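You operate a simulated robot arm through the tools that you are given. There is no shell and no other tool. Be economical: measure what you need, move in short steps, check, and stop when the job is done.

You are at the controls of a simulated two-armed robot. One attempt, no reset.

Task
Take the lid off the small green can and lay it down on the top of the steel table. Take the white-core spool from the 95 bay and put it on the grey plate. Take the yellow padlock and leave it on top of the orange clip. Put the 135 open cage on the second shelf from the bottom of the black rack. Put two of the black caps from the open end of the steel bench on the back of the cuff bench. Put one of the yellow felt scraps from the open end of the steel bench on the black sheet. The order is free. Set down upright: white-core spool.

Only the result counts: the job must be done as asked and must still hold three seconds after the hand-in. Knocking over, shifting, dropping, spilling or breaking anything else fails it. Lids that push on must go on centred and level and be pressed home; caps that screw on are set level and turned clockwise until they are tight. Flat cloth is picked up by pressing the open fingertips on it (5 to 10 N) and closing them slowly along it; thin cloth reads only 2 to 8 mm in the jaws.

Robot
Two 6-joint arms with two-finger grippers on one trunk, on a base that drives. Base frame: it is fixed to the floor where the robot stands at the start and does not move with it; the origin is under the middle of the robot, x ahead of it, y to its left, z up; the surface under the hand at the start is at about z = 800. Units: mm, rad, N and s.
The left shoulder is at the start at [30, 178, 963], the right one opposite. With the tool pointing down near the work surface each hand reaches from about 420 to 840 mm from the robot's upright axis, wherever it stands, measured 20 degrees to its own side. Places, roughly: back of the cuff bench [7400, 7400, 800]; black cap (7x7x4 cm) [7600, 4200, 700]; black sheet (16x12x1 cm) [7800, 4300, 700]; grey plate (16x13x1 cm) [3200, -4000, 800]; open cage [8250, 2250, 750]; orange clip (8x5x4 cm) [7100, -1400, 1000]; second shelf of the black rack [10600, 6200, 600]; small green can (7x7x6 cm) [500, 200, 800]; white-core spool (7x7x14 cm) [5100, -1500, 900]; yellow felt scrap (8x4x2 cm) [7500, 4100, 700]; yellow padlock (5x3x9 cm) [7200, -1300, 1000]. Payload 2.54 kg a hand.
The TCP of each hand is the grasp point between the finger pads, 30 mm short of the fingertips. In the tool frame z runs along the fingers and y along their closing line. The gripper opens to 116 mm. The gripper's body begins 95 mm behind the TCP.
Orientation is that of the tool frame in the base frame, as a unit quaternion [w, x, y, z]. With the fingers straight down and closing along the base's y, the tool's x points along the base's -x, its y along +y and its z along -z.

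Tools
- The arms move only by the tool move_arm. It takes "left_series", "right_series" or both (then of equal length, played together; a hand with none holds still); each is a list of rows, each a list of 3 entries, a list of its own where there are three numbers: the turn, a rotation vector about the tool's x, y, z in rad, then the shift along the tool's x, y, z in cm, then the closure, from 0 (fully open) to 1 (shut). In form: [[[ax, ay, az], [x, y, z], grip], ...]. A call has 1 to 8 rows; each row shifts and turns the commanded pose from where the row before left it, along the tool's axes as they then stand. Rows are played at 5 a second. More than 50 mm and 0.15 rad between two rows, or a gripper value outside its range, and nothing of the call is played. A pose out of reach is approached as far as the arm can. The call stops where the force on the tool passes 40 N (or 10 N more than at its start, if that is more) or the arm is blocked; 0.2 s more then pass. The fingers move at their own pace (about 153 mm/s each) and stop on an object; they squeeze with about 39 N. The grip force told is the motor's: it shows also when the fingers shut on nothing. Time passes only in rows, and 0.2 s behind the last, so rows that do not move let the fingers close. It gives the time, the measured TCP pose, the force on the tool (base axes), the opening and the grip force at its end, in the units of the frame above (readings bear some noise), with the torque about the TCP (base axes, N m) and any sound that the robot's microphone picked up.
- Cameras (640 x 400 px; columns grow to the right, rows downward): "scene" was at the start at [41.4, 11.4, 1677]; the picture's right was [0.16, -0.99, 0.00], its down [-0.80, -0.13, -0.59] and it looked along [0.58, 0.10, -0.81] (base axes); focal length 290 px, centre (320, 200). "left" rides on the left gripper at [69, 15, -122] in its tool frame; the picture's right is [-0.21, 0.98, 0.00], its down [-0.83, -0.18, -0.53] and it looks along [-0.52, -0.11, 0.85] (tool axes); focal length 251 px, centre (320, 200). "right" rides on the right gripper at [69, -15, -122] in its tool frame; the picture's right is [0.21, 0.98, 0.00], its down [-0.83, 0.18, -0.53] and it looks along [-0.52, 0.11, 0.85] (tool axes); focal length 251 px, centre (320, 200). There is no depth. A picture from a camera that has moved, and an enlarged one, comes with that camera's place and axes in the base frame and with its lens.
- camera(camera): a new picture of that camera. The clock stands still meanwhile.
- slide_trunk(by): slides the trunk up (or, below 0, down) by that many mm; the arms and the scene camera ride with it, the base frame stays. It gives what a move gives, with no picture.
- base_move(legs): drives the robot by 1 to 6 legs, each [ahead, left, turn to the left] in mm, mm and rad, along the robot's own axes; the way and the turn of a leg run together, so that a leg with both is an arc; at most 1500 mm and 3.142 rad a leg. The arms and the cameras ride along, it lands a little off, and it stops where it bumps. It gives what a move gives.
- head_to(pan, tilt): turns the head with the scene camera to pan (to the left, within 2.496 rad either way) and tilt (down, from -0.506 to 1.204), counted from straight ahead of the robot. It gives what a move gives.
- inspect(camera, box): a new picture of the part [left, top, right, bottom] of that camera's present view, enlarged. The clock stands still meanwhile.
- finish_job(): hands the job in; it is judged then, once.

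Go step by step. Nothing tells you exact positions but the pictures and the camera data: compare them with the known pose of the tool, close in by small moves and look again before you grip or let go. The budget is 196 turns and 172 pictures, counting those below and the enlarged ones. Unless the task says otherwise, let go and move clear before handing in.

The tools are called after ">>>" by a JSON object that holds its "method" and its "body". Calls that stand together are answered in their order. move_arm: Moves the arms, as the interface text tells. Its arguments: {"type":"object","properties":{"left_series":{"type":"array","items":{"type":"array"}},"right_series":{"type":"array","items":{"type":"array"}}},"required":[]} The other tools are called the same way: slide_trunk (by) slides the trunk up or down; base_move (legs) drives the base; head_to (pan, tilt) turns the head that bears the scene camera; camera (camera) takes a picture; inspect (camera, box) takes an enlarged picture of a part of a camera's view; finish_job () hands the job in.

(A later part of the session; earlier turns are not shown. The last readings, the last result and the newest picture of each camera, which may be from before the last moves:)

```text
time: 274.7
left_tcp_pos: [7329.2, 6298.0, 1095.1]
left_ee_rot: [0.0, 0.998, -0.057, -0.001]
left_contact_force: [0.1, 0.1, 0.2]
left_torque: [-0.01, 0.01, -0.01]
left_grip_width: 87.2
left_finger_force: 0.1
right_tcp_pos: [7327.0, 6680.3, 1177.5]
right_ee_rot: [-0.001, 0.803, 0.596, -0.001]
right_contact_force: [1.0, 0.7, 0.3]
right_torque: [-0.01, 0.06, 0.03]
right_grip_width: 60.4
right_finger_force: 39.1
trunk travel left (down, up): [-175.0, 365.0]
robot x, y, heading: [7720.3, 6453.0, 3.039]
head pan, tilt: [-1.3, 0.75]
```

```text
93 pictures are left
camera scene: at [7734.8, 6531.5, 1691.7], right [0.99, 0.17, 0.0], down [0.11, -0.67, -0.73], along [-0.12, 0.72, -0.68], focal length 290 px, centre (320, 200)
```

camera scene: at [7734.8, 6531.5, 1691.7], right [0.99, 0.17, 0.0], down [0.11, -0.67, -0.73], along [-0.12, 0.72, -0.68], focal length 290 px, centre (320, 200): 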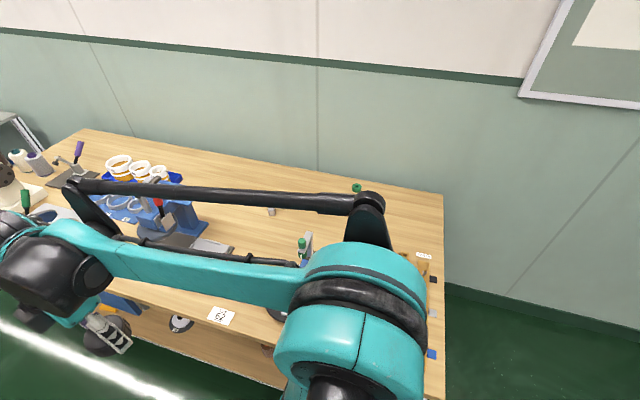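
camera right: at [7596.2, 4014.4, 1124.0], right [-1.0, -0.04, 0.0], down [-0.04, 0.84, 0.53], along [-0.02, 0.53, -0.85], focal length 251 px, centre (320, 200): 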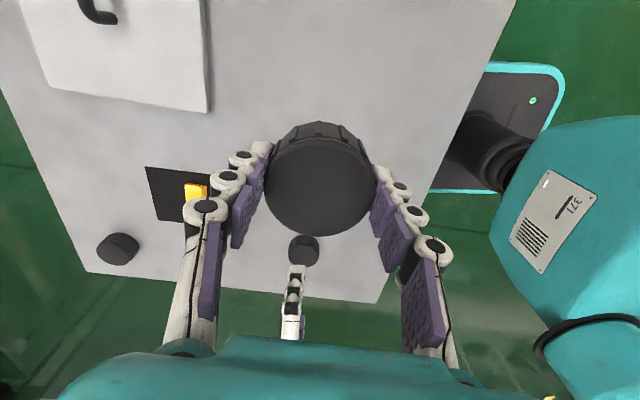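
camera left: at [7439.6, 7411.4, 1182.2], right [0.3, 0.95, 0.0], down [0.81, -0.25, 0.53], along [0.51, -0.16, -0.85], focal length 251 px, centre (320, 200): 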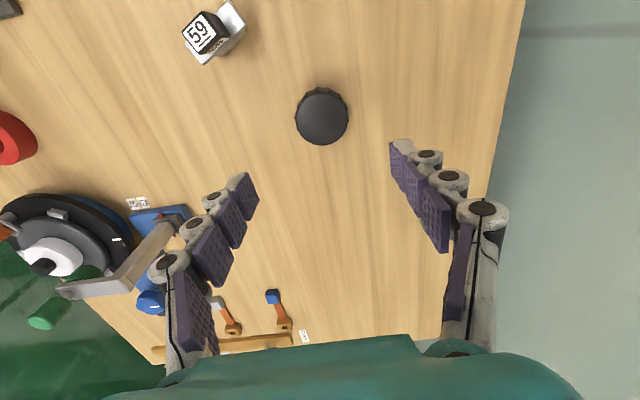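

I'll shift a little closer, then swing the right hand out over the back.

>>> {"method": "base_move", "body": {"legs": [[0, -55, 0]]}}

>>> {"method": "move_arm", "body": {"right_series": [[[0, 0, 0], [4.44, 0.66, 0], 1], [[0, 0, 0], [4.44, 0.66, 0], 1], [[0, 0, 0], [4.44, 0.66, 0], 1], [[0, 0, 0], [4.44, 0.66, 0], 1], [[0, 0, 0], [4.44, 0.66, 0], 1], [[0, 0, 0], [4.44, 0.66, 0], 1], [[0, 0, 0], [4.44, 0.66, 0], 1], [[0, 0, 0], [4.44, 0.66, 0], 1]]}}

>>> {"method": "move_arm", "body": {"right_series": [[[0, 0, 0], [4.44, 0.66, 0], 1], [[0, 0, 0], [4.44, 0.66, 0], 1], [[0, 0, 0], [4.44, 0.66, 0], 1], [[0, 0, 0], [4.44, 0.66, 0], 1], [[0, 0, 0], [4.44, 0.66, 0], 1], [[0, 0, 0], [4.44, 0.66, 0], 1], [[0, 0, 0], [4.44, 0.66, 0], 1], [[0, 0, 0], [0, 0, 0], 1]]}}

>>> {"method": "camera", "body": {"camera": "right"}}

```text
time: 275.7
left_tcp_pos: [7334.0, 6353.9, 1096.4]
left_ee_rot: [0.001, 0.998, -0.058, -0.001]
left_contact_force: [-0.1, 0.6, -0.9]
left_torque: [-0.11, -0.02, -0.01]
left_grip_width: 87.1
left_finger_force: 0.0
right_tcp_pos: [7332.1, 6738.6, 1176.8]
right_ee_rot: [0.0, 0.803, 0.596, -0.001]
right_contact_force: [-1.1, 0.9, -0.3]
right_torque: [-0.06, 0.03, 0.02]
right_grip_width: 60.3
right_finger_force: 39.0
trunk travel left (down, up): [-175.0, 365.0]
robot x, y, heading: [7723.3, 6507.5, 3.038]
head pan, tilt: [-1.3, 0.75]
```

```text
time: 277.5
left_tcp_pos: [7334.5, 6352.6, 1095.9]
left_ee_rot: [0.001, 0.998, -0.058, -0.001]
left_contact_force: [0.0, -0.3, -0.4]
left_torque: [-0.04, 0.01, 0.0]
left_grip_width: 86.9
left_finger_force: 0.1
right_tcp_pos: [7483.5, 7062.2, 1178.9]
right_ee_rot: [0.0, 0.803, 0.596, -0.001]
right_contact_force: [0.1, 0.1, 0.1]
right_torque: [-0.06, 0.01, -0.01]
right_grip_width: 60.5
right_finger_force: 39.3
trunk travel left (down, up): [-175.0, 365.0]
robot x, y, heading: [7725.2, 6509.8, 3.033]
head pan, tilt: [-1.3, 0.75]
```

```text
time: 279.3
left_tcp_pos: [7334.0, 6351.0, 1095.1]
left_ee_rot: [-0.001, 0.998, -0.058, 0.0]
left_contact_force: [0.1, 0.8, -0.5]
left_torque: [0.05, -0.01, -0.02]
left_grip_width: 87.1
left_finger_force: 0.0
right_tcp_pos: [7618.2, 7344.5, 1178.5]
right_ee_rot: [-0.001, 0.802, 0.597, 0.001]
right_contact_force: [0.1, -0.8, 0.3]
right_torque: [0.05, 0.02, 0.01]
right_grip_width: 60.4
right_finger_force: 38.9
trunk travel left (down, up): [-175.0, 365.0]
robot x, y, heading: [7722.5, 6508.5, 3.037]
head pan, tilt: [-1.3, 0.75]
```

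```text
92 pictures are left
camera right: at [7626.0, 7414.5, 1300.3], right [1.0, -0.08, 0.0], down [-0.06, -0.84, 0.53], along [-0.04, -0.53, -0.85], focal length 251 px, centre (320, 200)
```

right: 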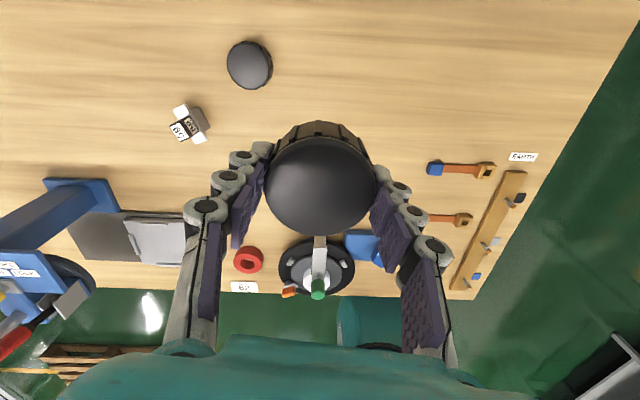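

I'll shift 4 cm further back and lower.

>>> {"method": "move_arm", "body": {"right_series": [[[0, 0, 0], [4.4, 1.0, 0], 1], [[0, 0, 0], [0, 0, 4.7], 1], [[0, 0, 0], [0, 0, 4.7], 1], [[0, 0, 0], [0, 0, 4.7], 1], [[0, 0, 0], [0, 0, 4.7], 1], [[0, 0, 0], [0, 0, 4.7], 1], [[0, 0, 0], [0, 0, 4.5], 1], [[0, 0, 0], [0, 0, 0], 1]]}}

>>> {"method": "camera", "body": {"camera": "right"}}

```text
time: 281.1
left_tcp_pos: [7332.7, 6352.1, 1094.5]
left_ee_rot: [0.0, 0.998, -0.057, -0.001]
left_contact_force: [0.0, 0.4, -1.0]
left_torque: [0.01, 0.03, 0.0]
left_grip_width: 86.8
left_finger_force: 0.0
right_tcp_pos: [7640.6, 7383.4, 899.7]
right_ee_rot: [-0.001, 0.803, 0.596, 0.001]
right_contact_force: [0.0, -0.2, 0.4]
right_torque: [0.01, -0.02, -0.03]
right_grip_width: 60.4
right_finger_force: 38.9
trunk travel left (down, up): [-175.0, 365.0]
robot x, y, heading: [7726.2, 6507.4, 3.041]
head pan, tilt: [-1.3, 0.75]
```

```text
91 pictures are left
camera right: at [7647.4, 7453.6, 1020.6], right [1.0, -0.08, 0.0], down [-0.06, -0.84, 0.53], along [-0.04, -0.53, -0.85], focal length 251 px, centre (320, 200)
```

right: 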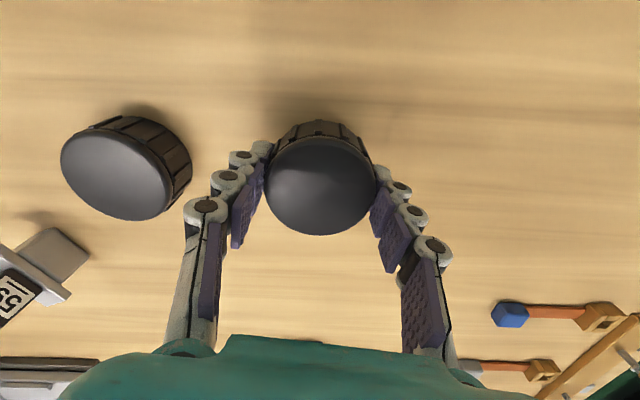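

>>> {"method": "move_arm", "body": {"right_series": [[[0, 0, 0], [0, 0, 1.5], 1], [[0, 0, 0], [0, 0, 0.4], 1], [[0, 0, 0], [0, 0, 0.2], 1], [[0, 0, 0], [0, 0, 0.2], 1], [[0, 0, 0], [0, 0, 0.1], 1]]}}

```text
time: 282.2
left_tcp_pos: [7333.3, 6349.3, 1094.4]
left_ee_rot: [-0.001, 0.998, -0.058, -0.002]
left_contact_force: [-0.7, 0.8, 0.1]
left_torque: [0.0, 0.02, 0.0]
left_grip_width: 86.9
left_finger_force: 0.0
right_tcp_pos: [7640.9, 7381.9, 877.5]
right_ee_rot: [-0.003, 0.803, 0.596, 0.001]
right_contact_force: [-0.2, -4.1, 20.7]
right_torque: [-0.43, -0.26, -0.06]
right_grip_width: 60.5
right_finger_force: 39.1
trunk travel left (down, up): [-175.0, 365.0]
robot x, y, heading: [7724.4, 6507.3, 3.04]
head pan, tilt: [-1.3, 0.75]
stopped in row 5 (right hand): the force on the tool passed its limit at 43 N (the readings are from after the stop); the commanded pose is now the measured one
```

>>> {"method": "move_arm", "body": {"right_series": [[[0, 0, 0], [0, 0, -0.1], 1], [[0, 0, 0], [0, 0, 0], 0.6], [[0, 0, 0], [0, 0, 0], 0.28], [[0, 0, 0], [0, 0, 0], 0.28], [[0, 0, 0], [0, 0, -4], 0.28], [[0, 0, 0], [0, 0, -4.8], 0.28], [[0, 0, 0], [0, 0, -4.8], 0.28], [[0, 0, 0], [0, 0, -4.8], 0.28]]}}

>>> {"method": "camera", "body": {"camera": "right"}}

```text
time: 284.0
left_tcp_pos: [7333.4, 6352.1, 1095.2]
left_ee_rot: [0.0, 0.998, -0.058, -0.001]
left_contact_force: [-0.9, -0.5, 0.0]
left_torque: [-0.02, 0.0, 0.03]
left_grip_width: 87.1
left_finger_force: 0.1
right_tcp_pos: [7641.7, 7383.8, 1061.0]
right_ee_rot: [-0.001, 0.803, 0.596, 0.0]
right_contact_force: [0.7, -0.6, -0.5]
right_torque: [0.06, 0.02, -0.02]
right_grip_width: 83.4
right_finger_force: 0.1
trunk travel left (down, up): [-175.0, 365.0]
robot x, y, heading: [7725.1, 6510.3, 3.041]
head pan, tilt: [-1.3, 0.75]
```

```text
90 pictures are left
camera right: at [7649.0, 7453.6, 1183.8], right [1.0, -0.08, 0.0], down [-0.06, -0.84, 0.53], along [-0.04, -0.53, -0.85], focal length 251 px, centre (320, 200)
```

right: 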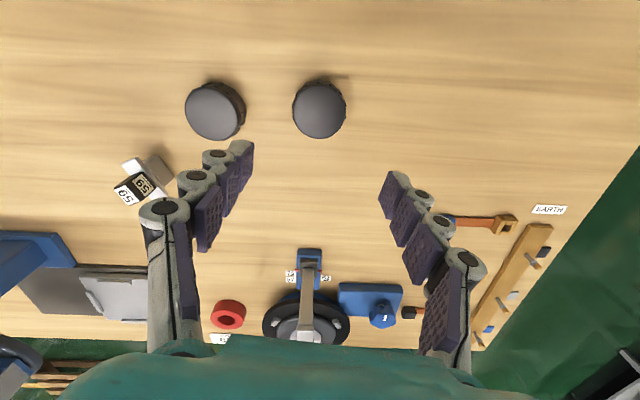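

Both caps now stand at the back of the cuff bench. I'll retract the right hand, straighten its yaw, and move off toward the cage.

>>> {"method": "move_arm", "body": {"right_series": [[[0, 0, 0], [-3, -0.5, -3.5], 0.28], [[0, 0, 0], [-3, -0.5, -3.5], 0.28], [[0, 0, 0], [-4.44, -0.66, -1], 0.28], [[0, 0, 0], [-4.44, -0.66, -1], 0.28], [[0, 0, 0], [-4.44, -0.66, 0], 0.28], [[0, 0, 0], [-4.44, -0.66, 0], 0.28], [[0, 0, 0], [-4.44, -0.66, 0], 0.28], [[0, 0, 0], [-4.44, -0.66, 0], 0.28]]}}

>>> {"method": "move_arm", "body": {"right_series": [[[0, 0, 0.14], [-4.44, -1.5, 0], 0.28], [[0, 0, 0.14], [-4.44, -1.5, 0], 0.28], [[0, 0, 0.14], [-4.3, -2, 0], 0.28], [[0, 0, 0.14], [-4, -2.5, 0], 0.28], [[0, 0, 0.14], [-3.5, -3, 0], 0.28], [[0, 0, 0.14], [-2, -4, 0], 0.28], [[0, 0, 0.14], [-1, -4, 0], 0.28], [[0, 0, 0.14], [0, -4, 0], 0.28]]}}

>>> {"method": "move_arm", "body": {"right_series": [[[0, 0, 0.14], [0, 0, 0], 0.28], [[0, 0, 0.11], [0, 0, 0], 0.28]]}}

```text
time: 285.8
left_tcp_pos: [7333.6, 6352.0, 1095.9]
left_ee_rot: [-0.001, 0.998, -0.058, 0.0]
left_contact_force: [-0.1, -0.2, 0.0]
left_torque: [0.03, 0.02, -0.01]
left_grip_width: 86.8
left_finger_force: 0.1
right_tcp_pos: [7498.0, 7084.8, 1150.8]
right_ee_rot: [-0.003, 0.803, 0.596, 0.0]
right_contact_force: [-0.2, -0.4, 0.9]
right_torque: [0.02, 0.01, 0.0]
right_grip_width: 83.6
right_finger_force: 0.1
trunk travel left (down, up): [-175.0, 365.0]
robot x, y, heading: [7725.2, 6511.4, 3.035]
head pan, tilt: [-1.3, 0.75]
```

```text
time: 287.6
left_tcp_pos: [7332.7, 6354.3, 1095.8]
left_ee_rot: [0.001, 0.998, -0.058, -0.001]
left_contact_force: [-0.6, 0.3, 0.3]
left_torque: [0.01, -0.02, -0.03]
left_grip_width: 87.1
left_finger_force: 0.0
right_tcp_pos: [7233.1, 7067.5, 1148.2]
right_ee_rot: [0.0, 0.997, 0.077, -0.001]
right_contact_force: [0.3, 0.2, 0.3]
right_torque: [-0.04, 0.01, 0.04]
right_grip_width: 83.4
right_finger_force: 0.0
trunk travel left (down, up): [-175.0, 365.0]
robot x, y, heading: [7725.6, 6506.9, 3.039]
head pan, tilt: [-1.3, 0.75]
```

```text
time: 288.2
left_tcp_pos: [7334.6, 6352.0, 1095.7]
left_ee_rot: [0.0, 0.998, -0.057, -0.001]
left_contact_force: [0.1, -1.0, -0.1]
left_torque: [0.01, 0.01, -0.01]
left_grip_width: 86.8
left_finger_force: 0.0
right_tcp_pos: [7234.1, 7065.6, 1151.1]
right_ee_rot: [-0.001, 0.999, -0.046, -0.001]
right_contact_force: [-0.9, 0.1, 0.8]
right_torque: [-0.01, 0.01, -0.01]
right_grip_width: 83.5
right_finger_force: 0.0
trunk travel left (down, up): [-175.0, 365.0]
robot x, y, heading: [7727.4, 6510.1, 3.041]
head pan, tilt: [-1.3, 0.75]
```

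>>> {"method": "move_arm", "body": {"right_series": [[[0, 0, 0], [0.5, 4.5, 0], 0.28], [[0, 0, 0], [0.5, 4.5, 0], 0.28], [[0, 0, 0], [1.5, 4.5, 0], 0.28], [[0, 0, 0], [1.8, 4.5, 0], 0.28], [[0, 0, 0], [1.8, 4.4, 0], 0.28], [[0, 0, 0], [1.8, 4.0, 0], 0.28], [[0, 0, 0], [1.8, 3.0, 0], 0.28], [[0, 0, 0], [1.8, 2.5, 0], 0.28]]}}

>>> {"method": "base_move", "body": {"legs": [[300, 600, 0], [1000, 300, 0], [0, 0, 1.67]]}}

>>> {"method": "head_to", "body": {"pan": 0.2, "tilt": 0.35}}

>>> {"method": "camera", "body": {"camera": "scene"}}

```text
time: 290.0
left_tcp_pos: [7334.6, 6351.4, 1096.5]
left_ee_rot: [0.0, 0.998, -0.058, -0.001]
left_contact_force: [0.2, -0.2, 0.7]
left_torque: [0.03, 0.0, 0.03]
left_grip_width: 87.1
left_finger_force: 0.0
right_tcp_pos: [7319.3, 6736.7, 1147.2]
right_ee_rot: [-0.002, 0.999, -0.046, -0.001]
right_contact_force: [-0.7, 0.8, -0.7]
right_torque: [0.01, 0.03, 0.01]
right_grip_width: 83.5
right_finger_force: 0.1
trunk travel left (down, up): [-175.0, 365.0]
robot x, y, heading: [7725.7, 6510.8, 3.038]
head pan, tilt: [-1.3, 0.75]
```

```text
time: 302.8
left_tcp_pos: [6521.2, 5359.2, 1095.5]
left_ee_rot: [0.001, 0.717, 0.697, 0.0]
left_contact_force: [-0.4, 0.4, -0.1]
left_torque: [-0.01, 0.01, 0.02]
left_grip_width: 87.1
left_finger_force: 0.0
right_tcp_pos: [6137.2, 5312.6, 1147.5]
right_ee_rot: [0.0, 0.708, 0.706, -0.001]
right_contact_force: [0.9, -1.0, -0.6]
right_torque: [0.0, -0.02, -0.01]
right_grip_width: 83.6
right_finger_force: 0.1
trunk travel left (down, up): [-175.0, 365.0]
robot x, y, heading: [6333.8, 5735.8, -1.588]
head pan, tilt: [-1.3, 0.75]
```

```text
time: 304.4
left_tcp_pos: [6520.9, 5360.8, 1095.6]
left_ee_rot: [0.0, 0.717, 0.697, 0.0]
left_contact_force: [0.5, -0.3, 0.4]
left_torque: [-0.01, 0.03, 0.02]
left_grip_width: 86.8
left_finger_force: 0.0
right_tcp_pos: [6137.3, 5313.4, 1148.8]
right_ee_rot: [-0.001, 0.709, 0.705, -0.002]
right_contact_force: [-0.9, 0.1, 0.0]
right_torque: [0.0, -0.01, 0.04]
right_grip_width: 83.4
right_finger_force: 0.0
trunk travel left (down, up): [-175.0, 365.0]
robot x, y, heading: [6333.4, 5739.5, -1.583]
head pan, tilt: [0.201, 0.351]
```

```text
89 pictures are left
camera scene: at [6348.2, 5674.9, 1727.4], right [-0.98, -0.18, 0.0], down [-0.06, 0.34, -0.94], along [0.17, -0.92, -0.34], focal length 290 px, centre (320, 200)
```

scene: 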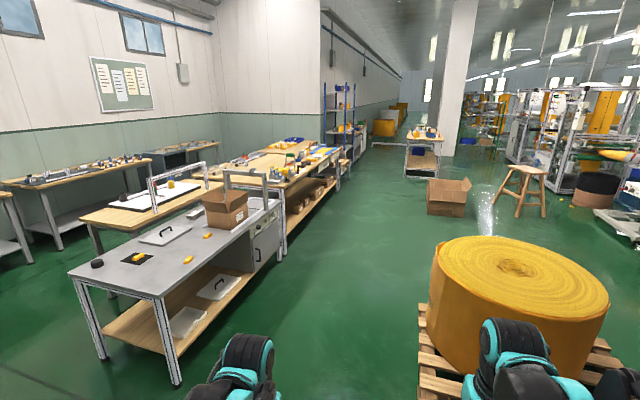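

A wide aisle runs south between the steel bench and the pallet. I'll zoom in to find the cage at [8250, 2250] and the tables beyond.

>>> {"method": "inspect", "body": {"camera": "scene", "box": [160, 120, 360, 245]}}

>>> {"method": "inspect", "body": {"camera": "scene", "box": [310, 70, 470, 190]}}

```text
3.20 times, centred on (260, 182) of scene
camera zoom: at [6348.2, 5674.9, 1727.4], right [-0.98, -0.18, 0.0], down [-0.06, 0.34, -0.94], along [0.17, -0.92, -0.34], focal length 927 px, centre (512, 256)
```

zoom: 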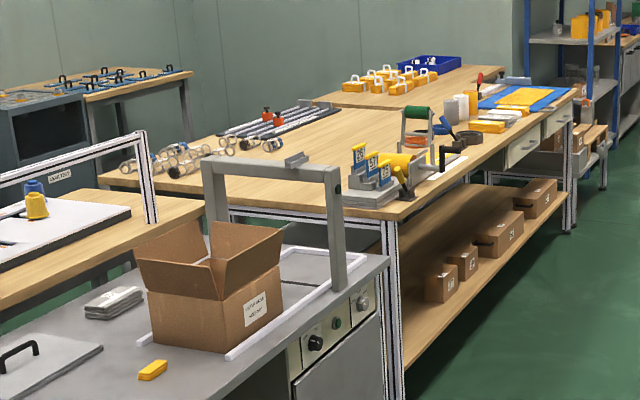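

```text
3.33 times, centred on (390, 130) of scene
camera zoom: at [6348.2, 5674.9, 1727.4], right [-0.98, -0.18, 0.0], down [-0.06, 0.34, -0.94], along [0.17, -0.92, -0.34], focal length 965 px, centre (87, 433)
```

zoom: 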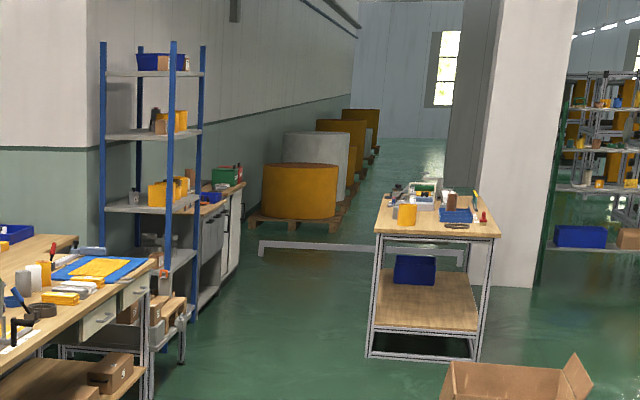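

The clear cages stand on the far (east) part of the wooden table, reachable from the east aisle. I'll drive around the north end of the steel bench into that aisle.

>>> {"method": "base_move", "body": {"legs": [[0, 0, 1.585], [1300, -150, 0], [1300, -150, 0], [450, -800, 0], [0, -1000, 0], [0, 0, -1.571]]}}

>>> {"method": "head_to", "body": {"pan": -0.3, "tilt": 0.45}}

>>> {"method": "camera", "body": {"camera": "scene"}}

```text
time: 334.1
left_tcp_pos: [9668.2, 3316.5, 1096.0]
left_ee_rot: [0.001, 0.7, 0.714, -0.001]
left_contact_force: [0.7, -0.1, 0.3]
left_torque: [-0.01, 0.03, -0.04]
left_grip_width: 87.1
left_finger_force: 0.0
right_tcp_pos: [9285.8, 3250.3, 1146.7]
right_ee_rot: [0.0, 0.691, 0.723, -0.001]
right_contact_force: [0.5, -0.2, -0.7]
right_torque: [0.01, 0.01, -0.01]
right_grip_width: 83.3
right_finger_force: 0.0
trunk travel left (down, up): [-175.0, 365.0]
robot x, y, heading: [9459.0, 3684.7, -1.54]
head pan, tilt: [0.201, 0.351]
```

```text
time: 335.1
left_tcp_pos: [9666.6, 3316.3, 1095.6]
left_ee_rot: [0.001, 0.7, 0.715, -0.001]
left_contact_force: [-0.4, 0.3, 0.5]
left_torque: [0.0, -0.02, -0.01]
left_grip_width: 87.1
left_finger_force: 0.1
right_tcp_pos: [9286.8, 3248.9, 1147.3]
right_ee_rot: [0.0, 0.692, 0.722, -0.001]
right_contact_force: [0.1, -0.3, 0.7]
right_torque: [0.03, 0.01, 0.01]
right_grip_width: 83.7
right_finger_force: 0.1
trunk travel left (down, up): [-175.0, 365.0]
robot x, y, heading: [9453.3, 3684.2, -1.539]
head pan, tilt: [-0.3, 0.45]
```

```text
86 pictures are left
camera scene: at [9433.3, 3624.0, 1718.2], right [-0.96, 0.26, 0.0], down [0.11, 0.42, -0.9], along [-0.24, -0.87, -0.44], focal length 290 px, centre (320, 200)
```

scene: 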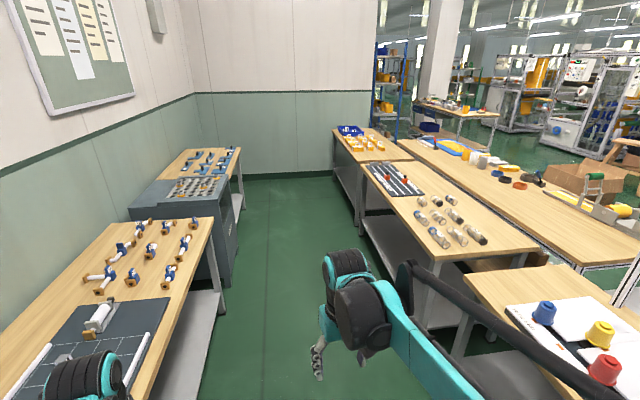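

The cages stand on the second table to the right ahead. Zoom to read their numbers.

>>> {"method": "inspect", "body": {"camera": "scene", "box": [380, 170, 520, 270]}}

```text
4.00 times, centred on (450, 220) of scene
camera zoom: at [9433.3, 3624.0, 1718.2], right [-0.96, 0.26, 0.0], down [0.11, 0.42, -0.9], along [-0.24, -0.87, -0.44], focal length 1158 px, centre (-200, 120)
```

zoom: 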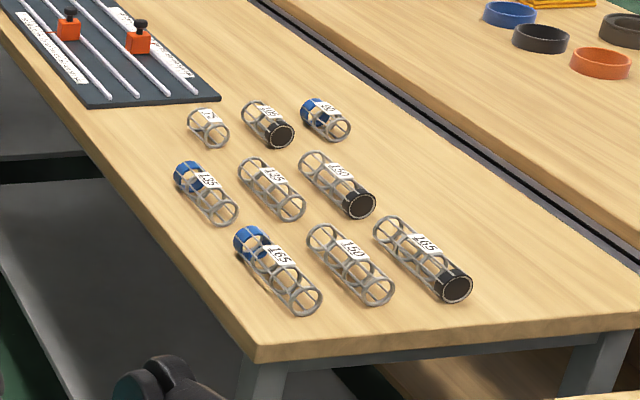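

The 135 cage with no caps at either end is the middle one, at about [8231, 2203], lying along y. I'll drive to the table's east side and face west.

>>> {"method": "base_move", "body": {"legs": [[1350, -380, 0], [0, 0, -1.6], [150, 0, 0]]}}

>>> {"method": "head_to", "body": {"pan": 0.0, "tilt": 0.75}}

>>> {"method": "camera", "body": {"camera": "scene"}}

```text
time: 346.8
left_tcp_pos: [8620.8, 2117.0, 1095.5]
left_ee_rot: [0.0, 1.0, 0.015, 0.0]
left_contact_force: [-0.8, 0.1, -0.6]
left_torque: [0.0, -0.03, 0.01]
left_grip_width: 86.8
left_finger_force: 0.1
right_tcp_pos: [8549.7, 2498.9, 1148.2]
right_ee_rot: [0.0, 1.0, 0.026, -0.001]
right_contact_force: [-0.7, 0.1, -0.8]
right_torque: [0.0, -0.04, -0.02]
right_grip_width: 83.6
right_finger_force: 0.0
trunk travel left (down, up): [-175.0, 365.0]
robot x, y, heading: [8986.9, 2327.2, -3.104]
head pan, tilt: [-0.3, 0.45]
```

```text
time: 347.6
left_tcp_pos: [8621.8, 2118.0, 1096.0]
left_ee_rot: [0.001, 1.0, 0.016, -0.001]
left_contact_force: [-0.8, -0.3, 0.2]
left_torque: [-0.01, 0.0, 0.0]
left_grip_width: 86.9
left_finger_force: 0.0
right_tcp_pos: [8550.8, 2498.0, 1148.1]
right_ee_rot: [-0.001, 1.0, 0.027, -0.002]
right_contact_force: [-0.6, -0.5, -0.1]
right_torque: [0.01, 0.05, 0.02]
right_grip_width: 83.6
right_finger_force: 0.1
trunk travel left (down, up): [-175.0, 365.0]
robot x, y, heading: [8986.2, 2326.4, -3.1]
head pan, tilt: [0.0, 0.75]
```

```text
84 pictures are left
camera scene: at [8931.8, 2325.7, 1691.8], right [-0.04, 1.0, 0.0], down [0.68, 0.03, -0.73], along [-0.73, -0.03, -0.68], focal length 290 px, centre (320, 200)
```

scene: 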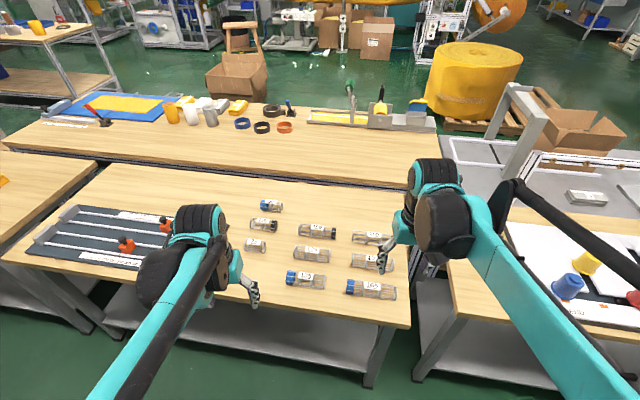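

>>> {"method": "inspect", "body": {"camera": "scene", "box": [230, 190, 410, 310]}}

```text
3.33 times, centred on (320, 250) of scene
camera zoom: at [8931.8, 2325.7, 1691.8], right [-0.04, 1.0, 0.0], down [0.68, 0.03, -0.73], along [-0.73, -0.03, -0.68], focal length 965 px, centre (320, 33)
```

zoom: 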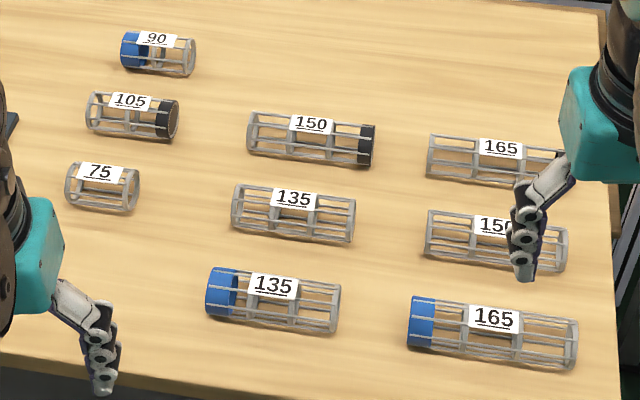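

The 135 open cage is at [8254, 2267], axis about 7° off y. I'll move in, lower the trunk a bit, and turn the right hand to a slanted grip along the cage axis, so it can later be slid onto the shelf.

>>> {"method": "base_move", "body": {"legs": [[130, -75, 0]]}}

>>> {"method": "slide_trunk", "body": {"by": -60}}

>>> {"method": "move_arm", "body": {"right_series": [[[0, 0, -0.141], [0, 0, 0], 0.2], [[0, 0, -0.141], [0, 0, 0], 0.2], [[0, 0, -0.141], [0, 0, 0], 0.2], [[0, 0, -0.141], [0, 0, 0], 0.2], [[0, 0, -0.141], [0, 0, 0], 0.2], [[0, 0, -0.141], [0, 0, 0], 0.2], [[0, 0, -0.141], [0, 0, 0], 0.2], [[0, 0, -0.141], [0, 0, 0], 0.2]]}}

>>> {"method": "move_arm", "body": {"right_series": [[[0, 0, -0.141], [0, 0, 0], 0.2], [[0, 0, -0.141], [0, 0, 0], 0.2], [[0, -0.1455, 0], [0, 0, 0], 0.2], [[0, -0.1455, 0], [0, 0, 0], 0.2], [[0, -0.1455, 0], [0, 0, 0], 0.2], [[0, -0.1455, 0], [0, 0, 0], 0.2], [[0, -0.1455, 0], [0, 0, 0], 0.2], [[0, -0.1455, 0], [0, 0, 0], 0.2]]}}

>>> {"method": "camera", "body": {"camera": "right"}}

```text
time: 349.0
left_tcp_pos: [8488.6, 2191.7, 1095.8]
left_ee_rot: [0.001, 1.0, 0.013, 0.0]
left_contact_force: [-1.3, 1.1, -1.2]
left_torque: [-0.02, -0.08, -0.01]
left_grip_width: 87.0
left_finger_force: 0.1
right_tcp_pos: [8421.0, 2572.9, 1147.5]
right_ee_rot: [-0.002, 1.0, 0.024, -0.001]
right_contact_force: [-0.3, 1.0, -0.5]
right_torque: [-0.05, -0.07, -0.02]
right_grip_width: 83.4
right_finger_force: 0.0
trunk travel left (down, up): [-175.0, 365.0]
robot x, y, heading: [8855.0, 2402.5, -3.107]
head pan, tilt: [0.0, 0.75]
```

```text
time: 350.0
left_tcp_pos: [8490.0, 2191.8, 1034.9]
left_ee_rot: [0.0, 1.0, 0.013, 0.0]
left_contact_force: [-1.0, -0.3, -0.2]
left_torque: [0.01, -0.03, 0.01]
left_grip_width: 86.7
left_finger_force: 0.0
right_tcp_pos: [8421.3, 2570.9, 1087.5]
right_ee_rot: [-0.001, 1.0, 0.025, -0.001]
right_contact_force: [0.3, -0.4, 0.3]
right_torque: [-0.01, 0.01, 0.0]
right_grip_width: 83.5
right_finger_force: 0.1
trunk travel left (down, up): [-115.0, 425.0]
robot x, y, heading: [8854.7, 2396.1, -3.102]
head pan, tilt: [0.0, 0.75]
```

```text
time: 351.8
left_tcp_pos: [8489.3, 2190.0, 1035.2]
left_ee_rot: [-0.001, 1.0, 0.013, -0.001]
left_contact_force: [0.2, -0.2, -0.1]
left_torque: [0.01, -0.02, -0.02]
left_grip_width: 86.8
left_finger_force: 0.2
right_tcp_pos: [8420.6, 2571.2, 1088.2]
right_ee_rot: [-0.002, 0.83, 0.557, 0.0]
right_contact_force: [0.0, -0.5, -0.6]
right_torque: [-0.01, -0.04, 0.01]
right_grip_width: 92.6
right_finger_force: 0.1
trunk travel left (down, up): [-115.0, 425.0]
robot x, y, heading: [8853.6, 2400.8, -3.105]
head pan, tilt: [0.0, 0.75]
```

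```text
time: 353.6
left_tcp_pos: [8488.6, 2191.5, 1036.1]
left_ee_rot: [0.0, 1.0, 0.013, 0.0]
left_contact_force: [0.3, 0.2, -0.1]
left_torque: [-0.02, 0.01, 0.0]
left_grip_width: 87.2
left_finger_force: 0.0
right_tcp_pos: [8421.0, 2572.8, 1087.0]
right_ee_rot: [0.282, 0.674, 0.605, -0.316]
right_contact_force: [-0.2, 0.0, 0.5]
right_torque: [-0.03, -0.01, -0.01]
right_grip_width: 92.8
right_finger_force: 0.0
trunk travel left (down, up): [-115.0, 425.0]
robot x, y, heading: [8852.7, 2400.3, -3.106]
head pan, tilt: [0.0, 0.75]
```

```text
82 pictures are left
camera right: at [8422.1, 2711.6, 1112.9], right [0.99, 0.03, -0.17], down [0.17, -0.14, 0.98], along [0.0, -0.99, -0.14], focal length 251 px, centre (320, 200)
```

right: 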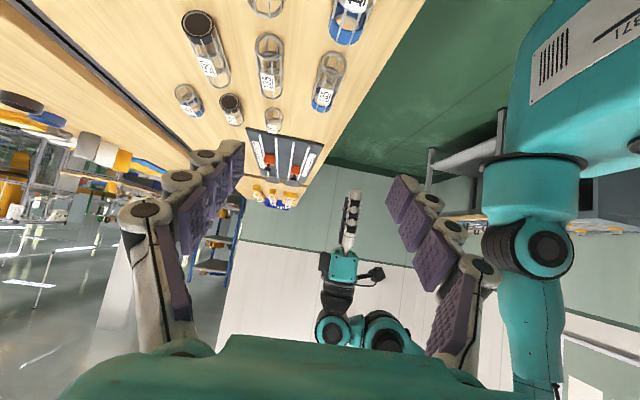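

>>> {"method": "move_arm", "body": {"right_series": [[[0, 0, 0], [0.35, -1.65, 3.91], 0.2], [[0, 0, 0], [0.35, -1.65, 3.91], 0.2], [[0, 0, 0], [0.35, -1.65, 3.91], 0.2], [[0, 0, 0], [0.35, -1.65, 3.91], 0.25], [[0, 0, 0], [0.35, -1.65, 3.91], 0.25], [[0, 0, 0], [0.35, -1.65, 3.91], 0.3], [[0, 0, 0], [0.35, -1.65, 3.91], 0.3], [[0, 0, 0], [0.35, -1.65, 3.91], 0.3]]}}

>>> {"method": "camera", "body": {"camera": "right"}}

>>> {"method": "inspect", "body": {"camera": "scene", "box": [220, 150, 460, 320]}}

```text
time: 355.4
left_tcp_pos: [8489.1, 2191.4, 1035.5]
left_ee_rot: [0.0, 1.0, 0.013, 0.001]
left_contact_force: [-0.5, -0.1, 0.5]
left_torque: [0.01, -0.03, -0.02]
left_grip_width: 86.6
left_finger_force: 0.1
right_tcp_pos: [8264.3, 2364.1, 864.8]
right_ee_rot: [0.281, 0.675, 0.605, -0.315]
right_contact_force: [-0.8, 0.4, -0.3]
right_torque: [0.01, -0.01, 0.03]
right_grip_width: 81.1
right_finger_force: 0.1
trunk travel left (down, up): [-115.0, 425.0]
robot x, y, heading: [8852.5, 2399.9, -3.098]
head pan, tilt: [0.0, 0.75]
```

```text
81 pictures are left
camera right: at [8265.4, 2503.3, 889.7], right [0.99, 0.03, -0.17], down [0.17, -0.14, 0.98], along [0.0, -0.99, -0.15], focal length 251 px, centre (320, 200)
```

right: 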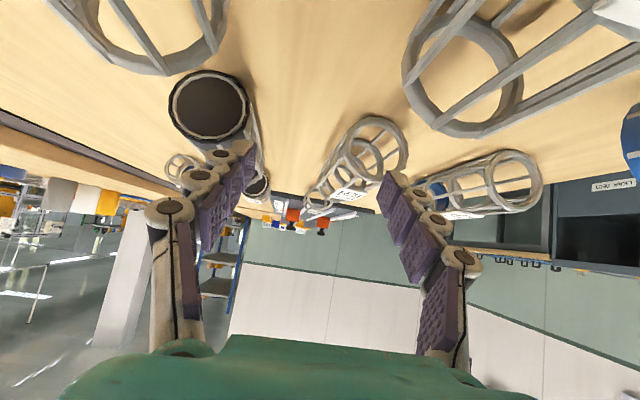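

```text
2.35 times, centred on (340, 235) of scene
camera zoom: at [8800.0, 2397.2, 1631.7], right [-0.04, 1.0, 0.0], down [0.68, 0.03, -0.73], along [-0.73, -0.03, -0.68], focal length 681 px, centre (273, 118)
```

zoom: 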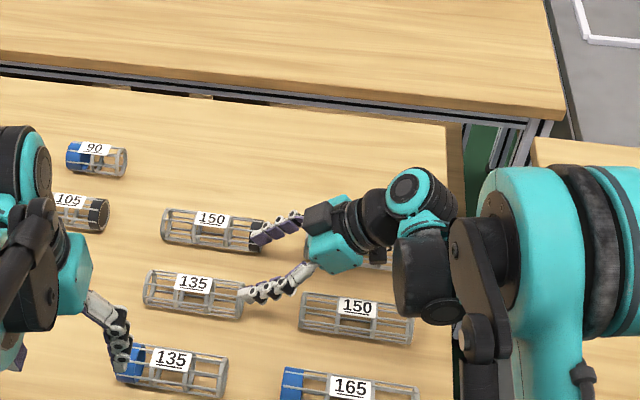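

Triangulating again, the table top is about z = 791, so the cage's centre is really near [8287, 2268, 814]. I'll shift sideways to line up before advancing.

>>> {"method": "move_arm", "body": {"right_series": [[[0, 0, 0], [-1.3, 1.65, 0], 0.3], [[0, 0, 0], [-1.35, 1.65, 0], 0.3], [[0, 0, 0], [0, 0, 2.0], 0.3], [[0, 0, 0], [0, 0, 0], 0.3]]}}

>>> {"method": "camera", "body": {"camera": "right"}}

>>> {"method": "inspect", "body": {"camera": "scene", "box": [240, 180, 420, 300]}}

```text
time: 356.4
left_tcp_pos: [8490.4, 2191.6, 1035.5]
left_ee_rot: [0.0, 1.0, 0.013, -0.001]
left_contact_force: [0.3, -0.3, 0.2]
left_torque: [-0.03, 0.02, 0.01]
left_grip_width: 86.8
left_finger_force: 0.2
right_tcp_pos: [8293.8, 2330.4, 872.0]
right_ee_rot: [0.28, 0.676, 0.604, -0.315]
right_contact_force: [0.2, 0.6, -0.4]
right_torque: [0.02, 0.05, -0.04]
right_grip_width: 81.4
right_finger_force: 0.1
trunk travel left (down, up): [-115.0, 425.0]
robot x, y, heading: [8852.2, 2400.3, -3.102]
head pan, tilt: [0.0, 0.75]
```

```text
79 pictures are left
camera right: at [8296.2, 2469.0, 898.7], right [0.99, 0.03, -0.17], down [0.17, -0.14, 0.98], along [0.0, -0.99, -0.15], focal length 251 px, centre (320, 200)
```

right: 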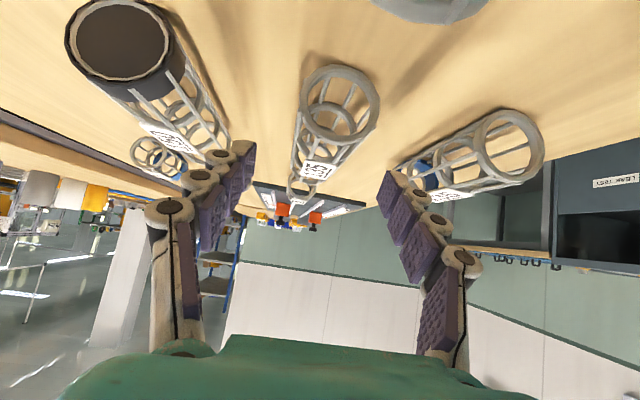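

```text
3.33 times, centred on (330, 240) of scene
camera zoom: at [8801.8, 2398.0, 1631.8], right [-0.04, 1.0, 0.0], down [0.68, 0.03, -0.73], along [-0.73, -0.03, -0.68], focal length 965 px, centre (287, 67)
```

zoom: 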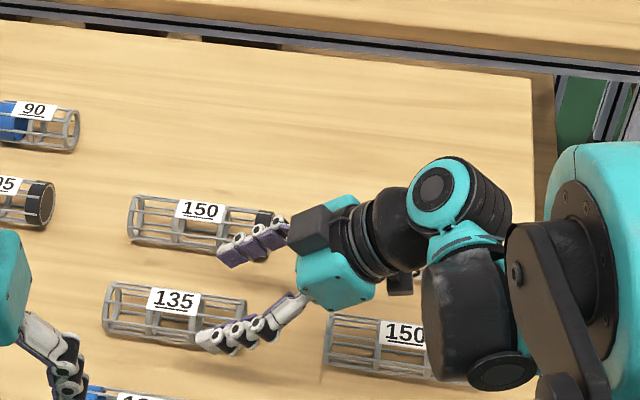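

Lined up. Advance 5.5 cm and check again.

>>> {"method": "move_arm", "body": {"right_series": [[[0, 0, 0], [0, 0, 3], 0.3], [[0, 0, 0], [0, 0, 2.5], 0.3], [[0, 0, 0], [0, 0, 0], 0.3]]}}

>>> {"method": "camera", "body": {"camera": "right"}}

>>> {"method": "inspect", "body": {"camera": "scene", "box": [240, 180, 420, 300]}}

```text
time: 357.2
left_tcp_pos: [8491.2, 2191.1, 1036.1]
left_ee_rot: [0.0, 1.0, 0.013, -0.001]
left_contact_force: [0.3, -0.3, 1.1]
left_torque: [-0.03, -0.02, -0.02]
left_grip_width: 87.3
left_finger_force: 0.1
right_tcp_pos: [8290.1, 2289.4, 835.8]
right_ee_rot: [0.28, 0.676, 0.605, -0.315]
right_contact_force: [0.1, -0.1, 0.3]
right_torque: [0.02, -0.03, 0.02]
right_grip_width: 80.9
right_finger_force: 0.1
trunk travel left (down, up): [-115.0, 425.0]
robot x, y, heading: [8855.6, 2396.8, -3.1]
head pan, tilt: [0.0, 0.75]
```

```text
77 pictures are left
camera right: at [8291.4, 2428.4, 862.5], right [0.99, 0.03, -0.17], down [0.17, -0.14, 0.98], along [0.0, -0.99, -0.15], focal length 251 px, centre (320, 200)
```

right: 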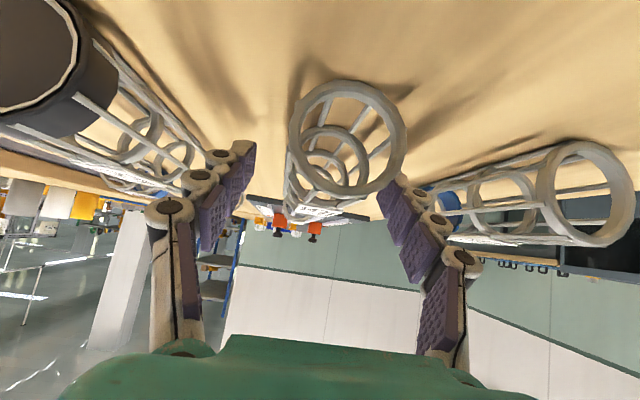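

```text
3.33 times, centred on (330, 240) of scene
camera zoom: at [8801.3, 2397.9, 1631.8], right [-0.04, 1.0, 0.0], down [0.68, 0.03, -0.73], along [-0.73, -0.03, -0.68], focal length 965 px, centre (287, 67)
```

zoom: 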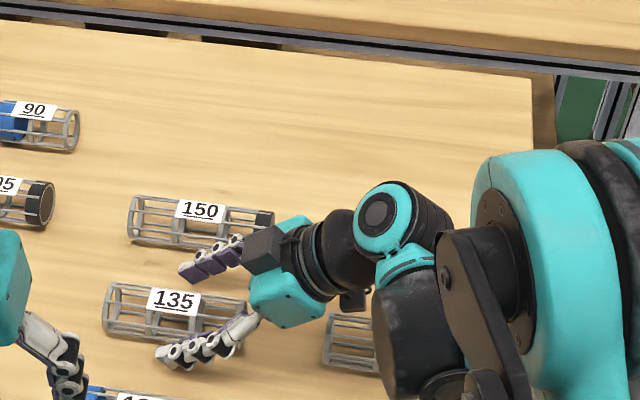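

The near ring's centre is at [8298, 2332, 823], so the table is at z = 800 and the hand is well aligned. I'll make a small final advance and close.

>>> {"method": "move_arm", "body": {"right_series": [[[0, 0, 0], [-0.78, 0.3, 1.55], 0.3], [[0, 0, 0], [0, 0, 0], 0.4], [[0, 0, 0], [0, 0, 0], 0.5], [[0, 0, 0], [0, 0, 0], 0.7], [[0, 0, 0], [0, 0, 0], 1], [[0, 0, 0], [0, 0, 0], 1]]}}

>>> {"method": "camera", "body": {"camera": "right"}}

```text
time: 358.6
left_tcp_pos: [8489.3, 2190.3, 1035.5]
left_ee_rot: [0.0, 1.0, 0.014, -0.002]
left_contact_force: [0.1, -0.7, 1.1]
left_torque: [-0.02, -0.01, 0.01]
left_grip_width: 86.8
left_finger_force: 0.1
right_tcp_pos: [8290.2, 2271.5, 834.2]
right_ee_rot: [0.28, 0.676, 0.605, -0.315]
right_contact_force: [-0.9, -0.9, 0.3]
right_torque: [-0.07, 0.0, -0.04]
right_grip_width: 45.1
right_finger_force: 39.3
trunk travel left (down, up): [-115.0, 425.0]
robot x, y, heading: [8856.8, 2400.4, -3.107]
head pan, tilt: [0.0, 0.75]
```

```text
75 pictures are left
camera right: at [8292.0, 2409.7, 859.2], right [0.99, 0.03, -0.17], down [0.17, -0.14, 0.98], along [0.0, -0.99, -0.15], focal length 251 px, centre (320, 200)
```

right: 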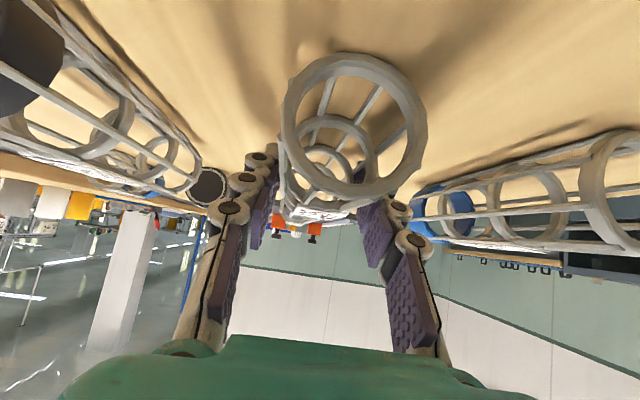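

The cage is gripped at 45 mm. I'll lift it straight up.

>>> {"method": "move_arm", "body": {"right_series": [[[0, 0, 0], [-1.5, 0, -1.28], 1], [[0, 0, 0], [-3.0, 0, -2.56], 1], [[0, 0, 0], [-3.07, 0, -2.56], 1], [[0, 0, 0], [-3.07, 0, -2.56], 1], [[0, 0, 0], [-3.07, 0, -2.56], 1], [[0, 0, 0], [-3.07, 0, -2.56], 1]]}}

>>> {"method": "camera", "body": {"camera": "right"}}

>>> {"method": "camera", "body": {"camera": "scene"}}

```text
time: 360.0
left_tcp_pos: [8490.6, 2190.9, 1035.7]
left_ee_rot: [0.0, 1.0, 0.013, -0.001]
left_contact_force: [0.3, -0.1, -0.4]
left_torque: [-0.01, 0.02, -0.02]
left_grip_width: 86.9
left_finger_force: 0.0
right_tcp_pos: [8291.8, 2270.5, 1051.2]
right_ee_rot: [0.279, 0.676, 0.605, -0.315]
right_contact_force: [0.9, -0.3, -0.8]
right_torque: [0.01, 0.0, 0.0]
right_grip_width: 45.0
right_finger_force: 38.8
trunk travel left (down, up): [-115.0, 425.0]
robot x, y, heading: [8853.2, 2402.0, -3.104]
head pan, tilt: [0.0, 0.75]
```

```text
74 pictures are left
camera right: at [8293.1, 2409.1, 1077.4], right [0.99, 0.03, -0.17], down [0.17, -0.14, 0.98], along [0.0, -0.99, -0.15], focal length 251 px, centre (320, 200)
```

right: 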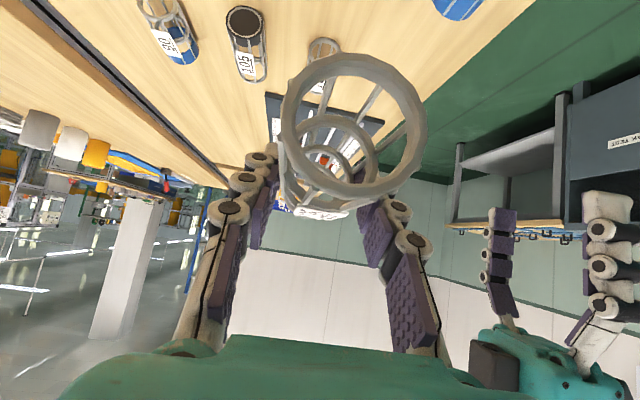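

```text
73 pictures are left
camera scene: at [8802.0, 2397.7, 1631.8], right [-0.04, 1.0, 0.0], down [0.68, 0.03, -0.73], along [-0.73, -0.03, -0.68], focal length 290 px, centre (320, 200)
```

scene: 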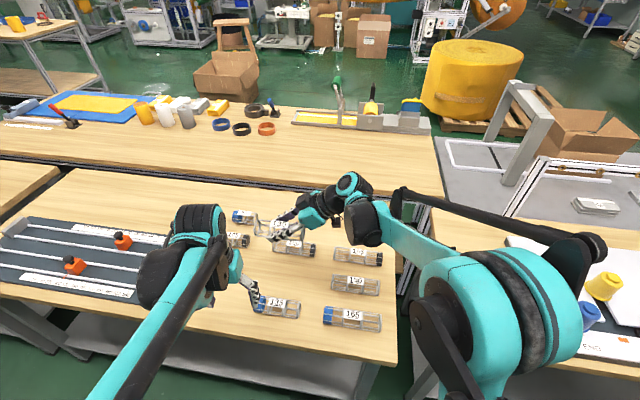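

The cage is in hand and its neighbours are undisturbed. I'll back off and drive north to the black rack.

>>> {"method": "base_move", "body": {"legs": [[-300, 0, 0], [0, 0, -1.61], [1300, -100, 0], [1300, -50, 0], [800, 0, 0], [0, 0, -1.571]]}}

>>> {"method": "head_to", "body": {"pan": 0.0, "tilt": 0.6}}

>>> {"method": "camera", "body": {"camera": "scene"}}

```text
time: 386.0
left_tcp_pos: [9653.1, 6005.8, 1035.8]
left_ee_rot: [0.001, 0.012, 1.0, 0.0]
left_contact_force: [0.2, 0.3, -1.1]
left_torque: [0.01, 0.02, 0.0]
left_grip_width: 87.0
left_finger_force: 0.1
right_tcp_pos: [9848.6, 5916.7, 1050.3]
right_ee_rot: [0.322, -0.587, 0.691, 0.272]
right_contact_force: [-0.2, 0.2, -0.7]
right_torque: [-0.03, 0.0, -0.02]
right_grip_width: 44.7
right_finger_force: 38.8
trunk travel left (down, up): [-115.0, 425.0]
robot x, y, heading: [9280.1, 5814.9, -0.015]
head pan, tilt: [0.0, 0.75]
```

```text
time: 386.7
left_tcp_pos: [9653.6, 6005.3, 1036.0]
left_ee_rot: [0.001, 0.011, 1.0, 0.0]
left_contact_force: [-0.2, 0.8, -0.1]
left_torque: [0.01, 0.01, -0.01]
left_grip_width: 86.9
left_finger_force: 0.1
right_tcp_pos: [9847.9, 5916.5, 1049.6]
right_ee_rot: [0.322, -0.588, 0.69, 0.273]
right_contact_force: [-0.8, 0.1, -0.5]
right_torque: [0.0, -0.02, 0.0]
right_grip_width: 45.1
right_finger_force: 39.2
trunk travel left (down, up): [-115.0, 425.0]
robot x, y, heading: [9279.3, 5814.2, -0.017]
head pan, tilt: [0.0, 0.6]
```

```text
72 pictures are left
camera scene: at [9334.9, 5813.0, 1644.6], right [-0.01, -1.0, 0.0], down [-0.57, 0.01, -0.82], along [0.82, -0.01, -0.57], focal length 290 px, centre (320, 200)
```

scene: 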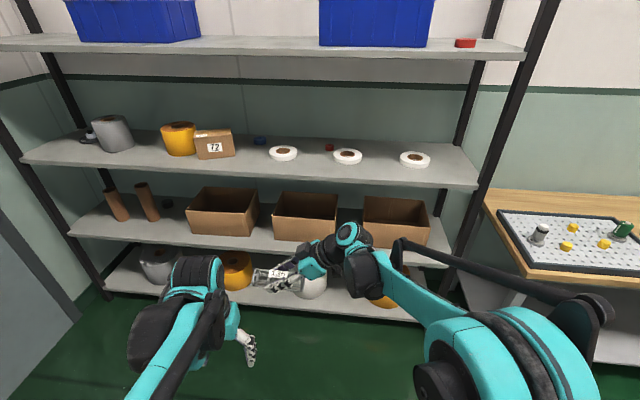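

The rack's second shelf has a clear space between the brown cones and the first box (y ≈ 6600). I'll shift the right hand out front and turn it so the cage points straight ahead.

>>> {"method": "move_arm", "body": {"right_series": [[[0, 0, 0], [2.33, -1.93, -2.77], 1], [[0, 0, 0], [2.33, -1.93, -2.77], 1], [[0, 0, 0], [2.33, -1.93, -2.77], 1], [[0, 0, 0], [2.33, -1.93, -2.77], 1], [[0, 0, 0], [2.33, -1.93, -2.77], 1], [[0, 0, 0], [2.33, -1.93, -2.77], 1]]}}

>>> {"method": "move_arm", "body": {"right_series": [[[0.108, 0, 0.0905], [0, 0, 0], 1], [[0.108, 0, 0.0905], [0, 0, 0], 1], [[0.108, 0, 0.0905], [0, 0, 0], 1], [[0.108, 0, 0.0905], [0, 0, 0], 1], [[0.108, 0, 0.0905], [0, 0, 0], 1], [[0.108, 0, 0.0905], [0, 0, 0], 1], [[0.108, 0, 0.0905], [0, 0, 0], 1], [[0.108, 0, 0.0905], [0, 0, 0], 1]]}}

>>> {"method": "move_arm", "body": {"right_series": [[[0.108, 0, 0.0905], [0, 0, 0], 1], [[0.108, 0, 0.0905], [0, 0, 0], 1]]}}

>>> {"method": "camera", "body": {"camera": "scene"}}

```text
time: 388.1
left_tcp_pos: [9653.2, 6005.4, 1035.5]
left_ee_rot: [0.001, 0.012, 1.0, 0.001]
left_contact_force: [0.0, -0.7, -0.5]
left_torque: [0.01, 0.02, -0.03]
left_grip_width: 87.0
left_finger_force: 0.0
right_tcp_pos: [9929.1, 5682.0, 1050.6]
right_ee_rot: [0.322, -0.588, 0.689, 0.274]
right_contact_force: [0.0, -0.1, 0.1]
right_torque: [0.01, 0.02, 0.02]
right_grip_width: 44.4
right_finger_force: 38.9
trunk travel left (down, up): [-115.0, 425.0]
robot x, y, heading: [9276.4, 5817.6, -0.014]
head pan, tilt: [0.0, 0.6]
```

```text
time: 389.9
left_tcp_pos: [9652.6, 6005.4, 1035.4]
left_ee_rot: [0.001, 0.013, 1.0, 0.0]
left_contact_force: [0.5, 0.8, 0.7]
left_torque: [0.0, 0.01, 0.0]
left_grip_width: 87.0
left_finger_force: 0.1
right_tcp_pos: [9926.1, 5684.2, 1050.8]
right_ee_rot: [0.42, -0.127, 0.897, 0.058]
right_contact_force: [0.3, -0.8, -0.1]
right_torque: [0.03, -0.03, -0.02]
right_grip_width: 44.8
right_finger_force: 39.1
trunk travel left (down, up): [-115.0, 425.0]
robot x, y, heading: [9279.4, 5812.4, -0.014]
head pan, tilt: [0.0, 0.6]
```

```text
time: 390.5
left_tcp_pos: [9653.8, 6005.1, 1035.7]
left_ee_rot: [0.0, 0.012, 1.0, 0.0]
left_contact_force: [0.9, -0.3, -0.3]
left_torque: [0.02, -0.02, 0.02]
left_grip_width: 86.9
left_finger_force: 0.0
right_tcp_pos: [9928.3, 5682.8, 1052.8]
right_ee_rot: [0.424, 0.0, 0.906, -0.002]
right_contact_force: [0.1, -0.3, 0.3]
right_torque: [0.02, -0.01, 0.02]
right_grip_width: 44.9
right_finger_force: 38.9
trunk travel left (down, up): [-115.0, 425.0]
robot x, y, heading: [9277.2, 5814.2, -0.015]
head pan, tilt: [0.0, 0.6]
```

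```text
71 pictures are left
camera scene: at [9335.1, 5813.1, 1644.6], right [-0.01, -1.0, 0.0], down [-0.57, 0.01, -0.82], along [0.82, -0.01, -0.57], focal length 290 px, centre (320, 200)
```

scene: 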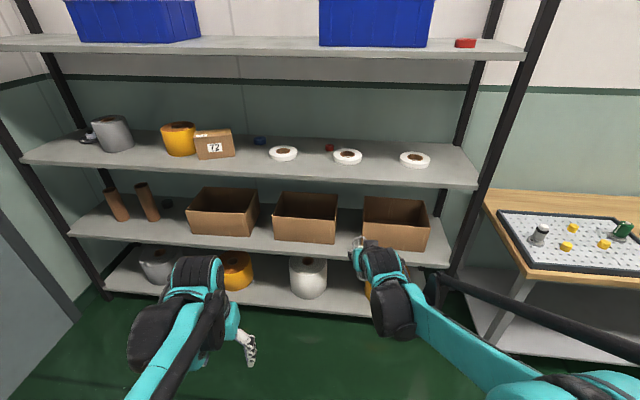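

The cage now points forward. I'll drive over in front of the free space, squared up to the rack (about 8° right).

>>> {"method": "base_move", "body": {"legs": [[309, 931, 0], [0, 0, -0.125]]}}

>>> {"method": "head_to", "body": {"pan": 0.0, "tilt": 0.7}}

>>> {"method": "camera", "body": {"camera": "scene"}}

```text
time: 396.1
left_tcp_pos: [9986.3, 6870.9, 1034.8]
left_ee_rot: [0.0, 0.067, 0.998, -0.001]
left_contact_force: [0.9, -0.8, 0.5]
left_torque: [0.05, 0.02, 0.0]
left_grip_width: 86.8
left_finger_force: 0.1
right_tcp_pos: [10224.2, 6522.0, 1050.6]
right_ee_rot: [0.424, 0.049, 0.904, -0.024]
right_contact_force: [-0.6, -0.7, -1.0]
right_torque: [0.0, -0.01, 0.01]
right_grip_width: 44.9
right_finger_force: 38.9
trunk travel left (down, up): [-115.0, 425.0]
robot x, y, heading: [9591.1, 6718.9, -0.121]
head pan, tilt: [0.0, 0.6]
```

```text
time: 396.7
left_tcp_pos: [9986.7, 6870.7, 1036.0]
left_ee_rot: [0.001, 0.066, 0.998, 0.0]
left_contact_force: [0.3, 0.1, 0.7]
left_torque: [-0.01, -0.01, -0.01]
left_grip_width: 87.2
left_finger_force: 0.1
right_tcp_pos: [10222.1, 6520.8, 1051.5]
right_ee_rot: [0.424, 0.049, 0.904, -0.025]
right_contact_force: [-0.1, 0.0, -1.4]
right_torque: [-0.04, -0.01, -0.01]
right_grip_width: 44.9
right_finger_force: 39.5
trunk travel left (down, up): [-115.0, 425.0]
robot x, y, heading: [9590.9, 6723.3, -0.127]
head pan, tilt: [0.0, 0.7]
```

```text
70 pictures are left
camera scene: at [9644.8, 6715.1, 1636.0], right [-0.12, -0.99, 0.0], down [-0.64, 0.08, -0.77], along [0.76, -0.09, -0.64], focal length 290 px, centre (320, 200)
```

scene: 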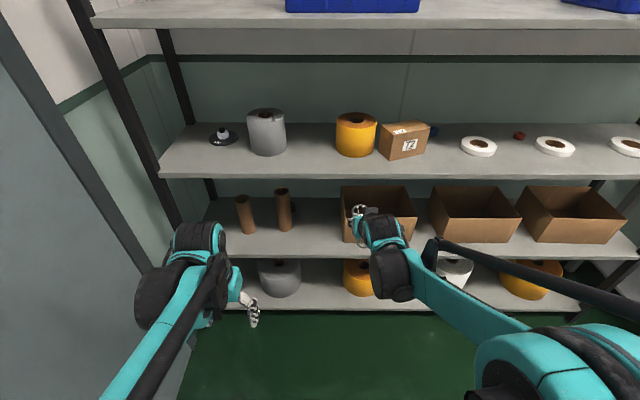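

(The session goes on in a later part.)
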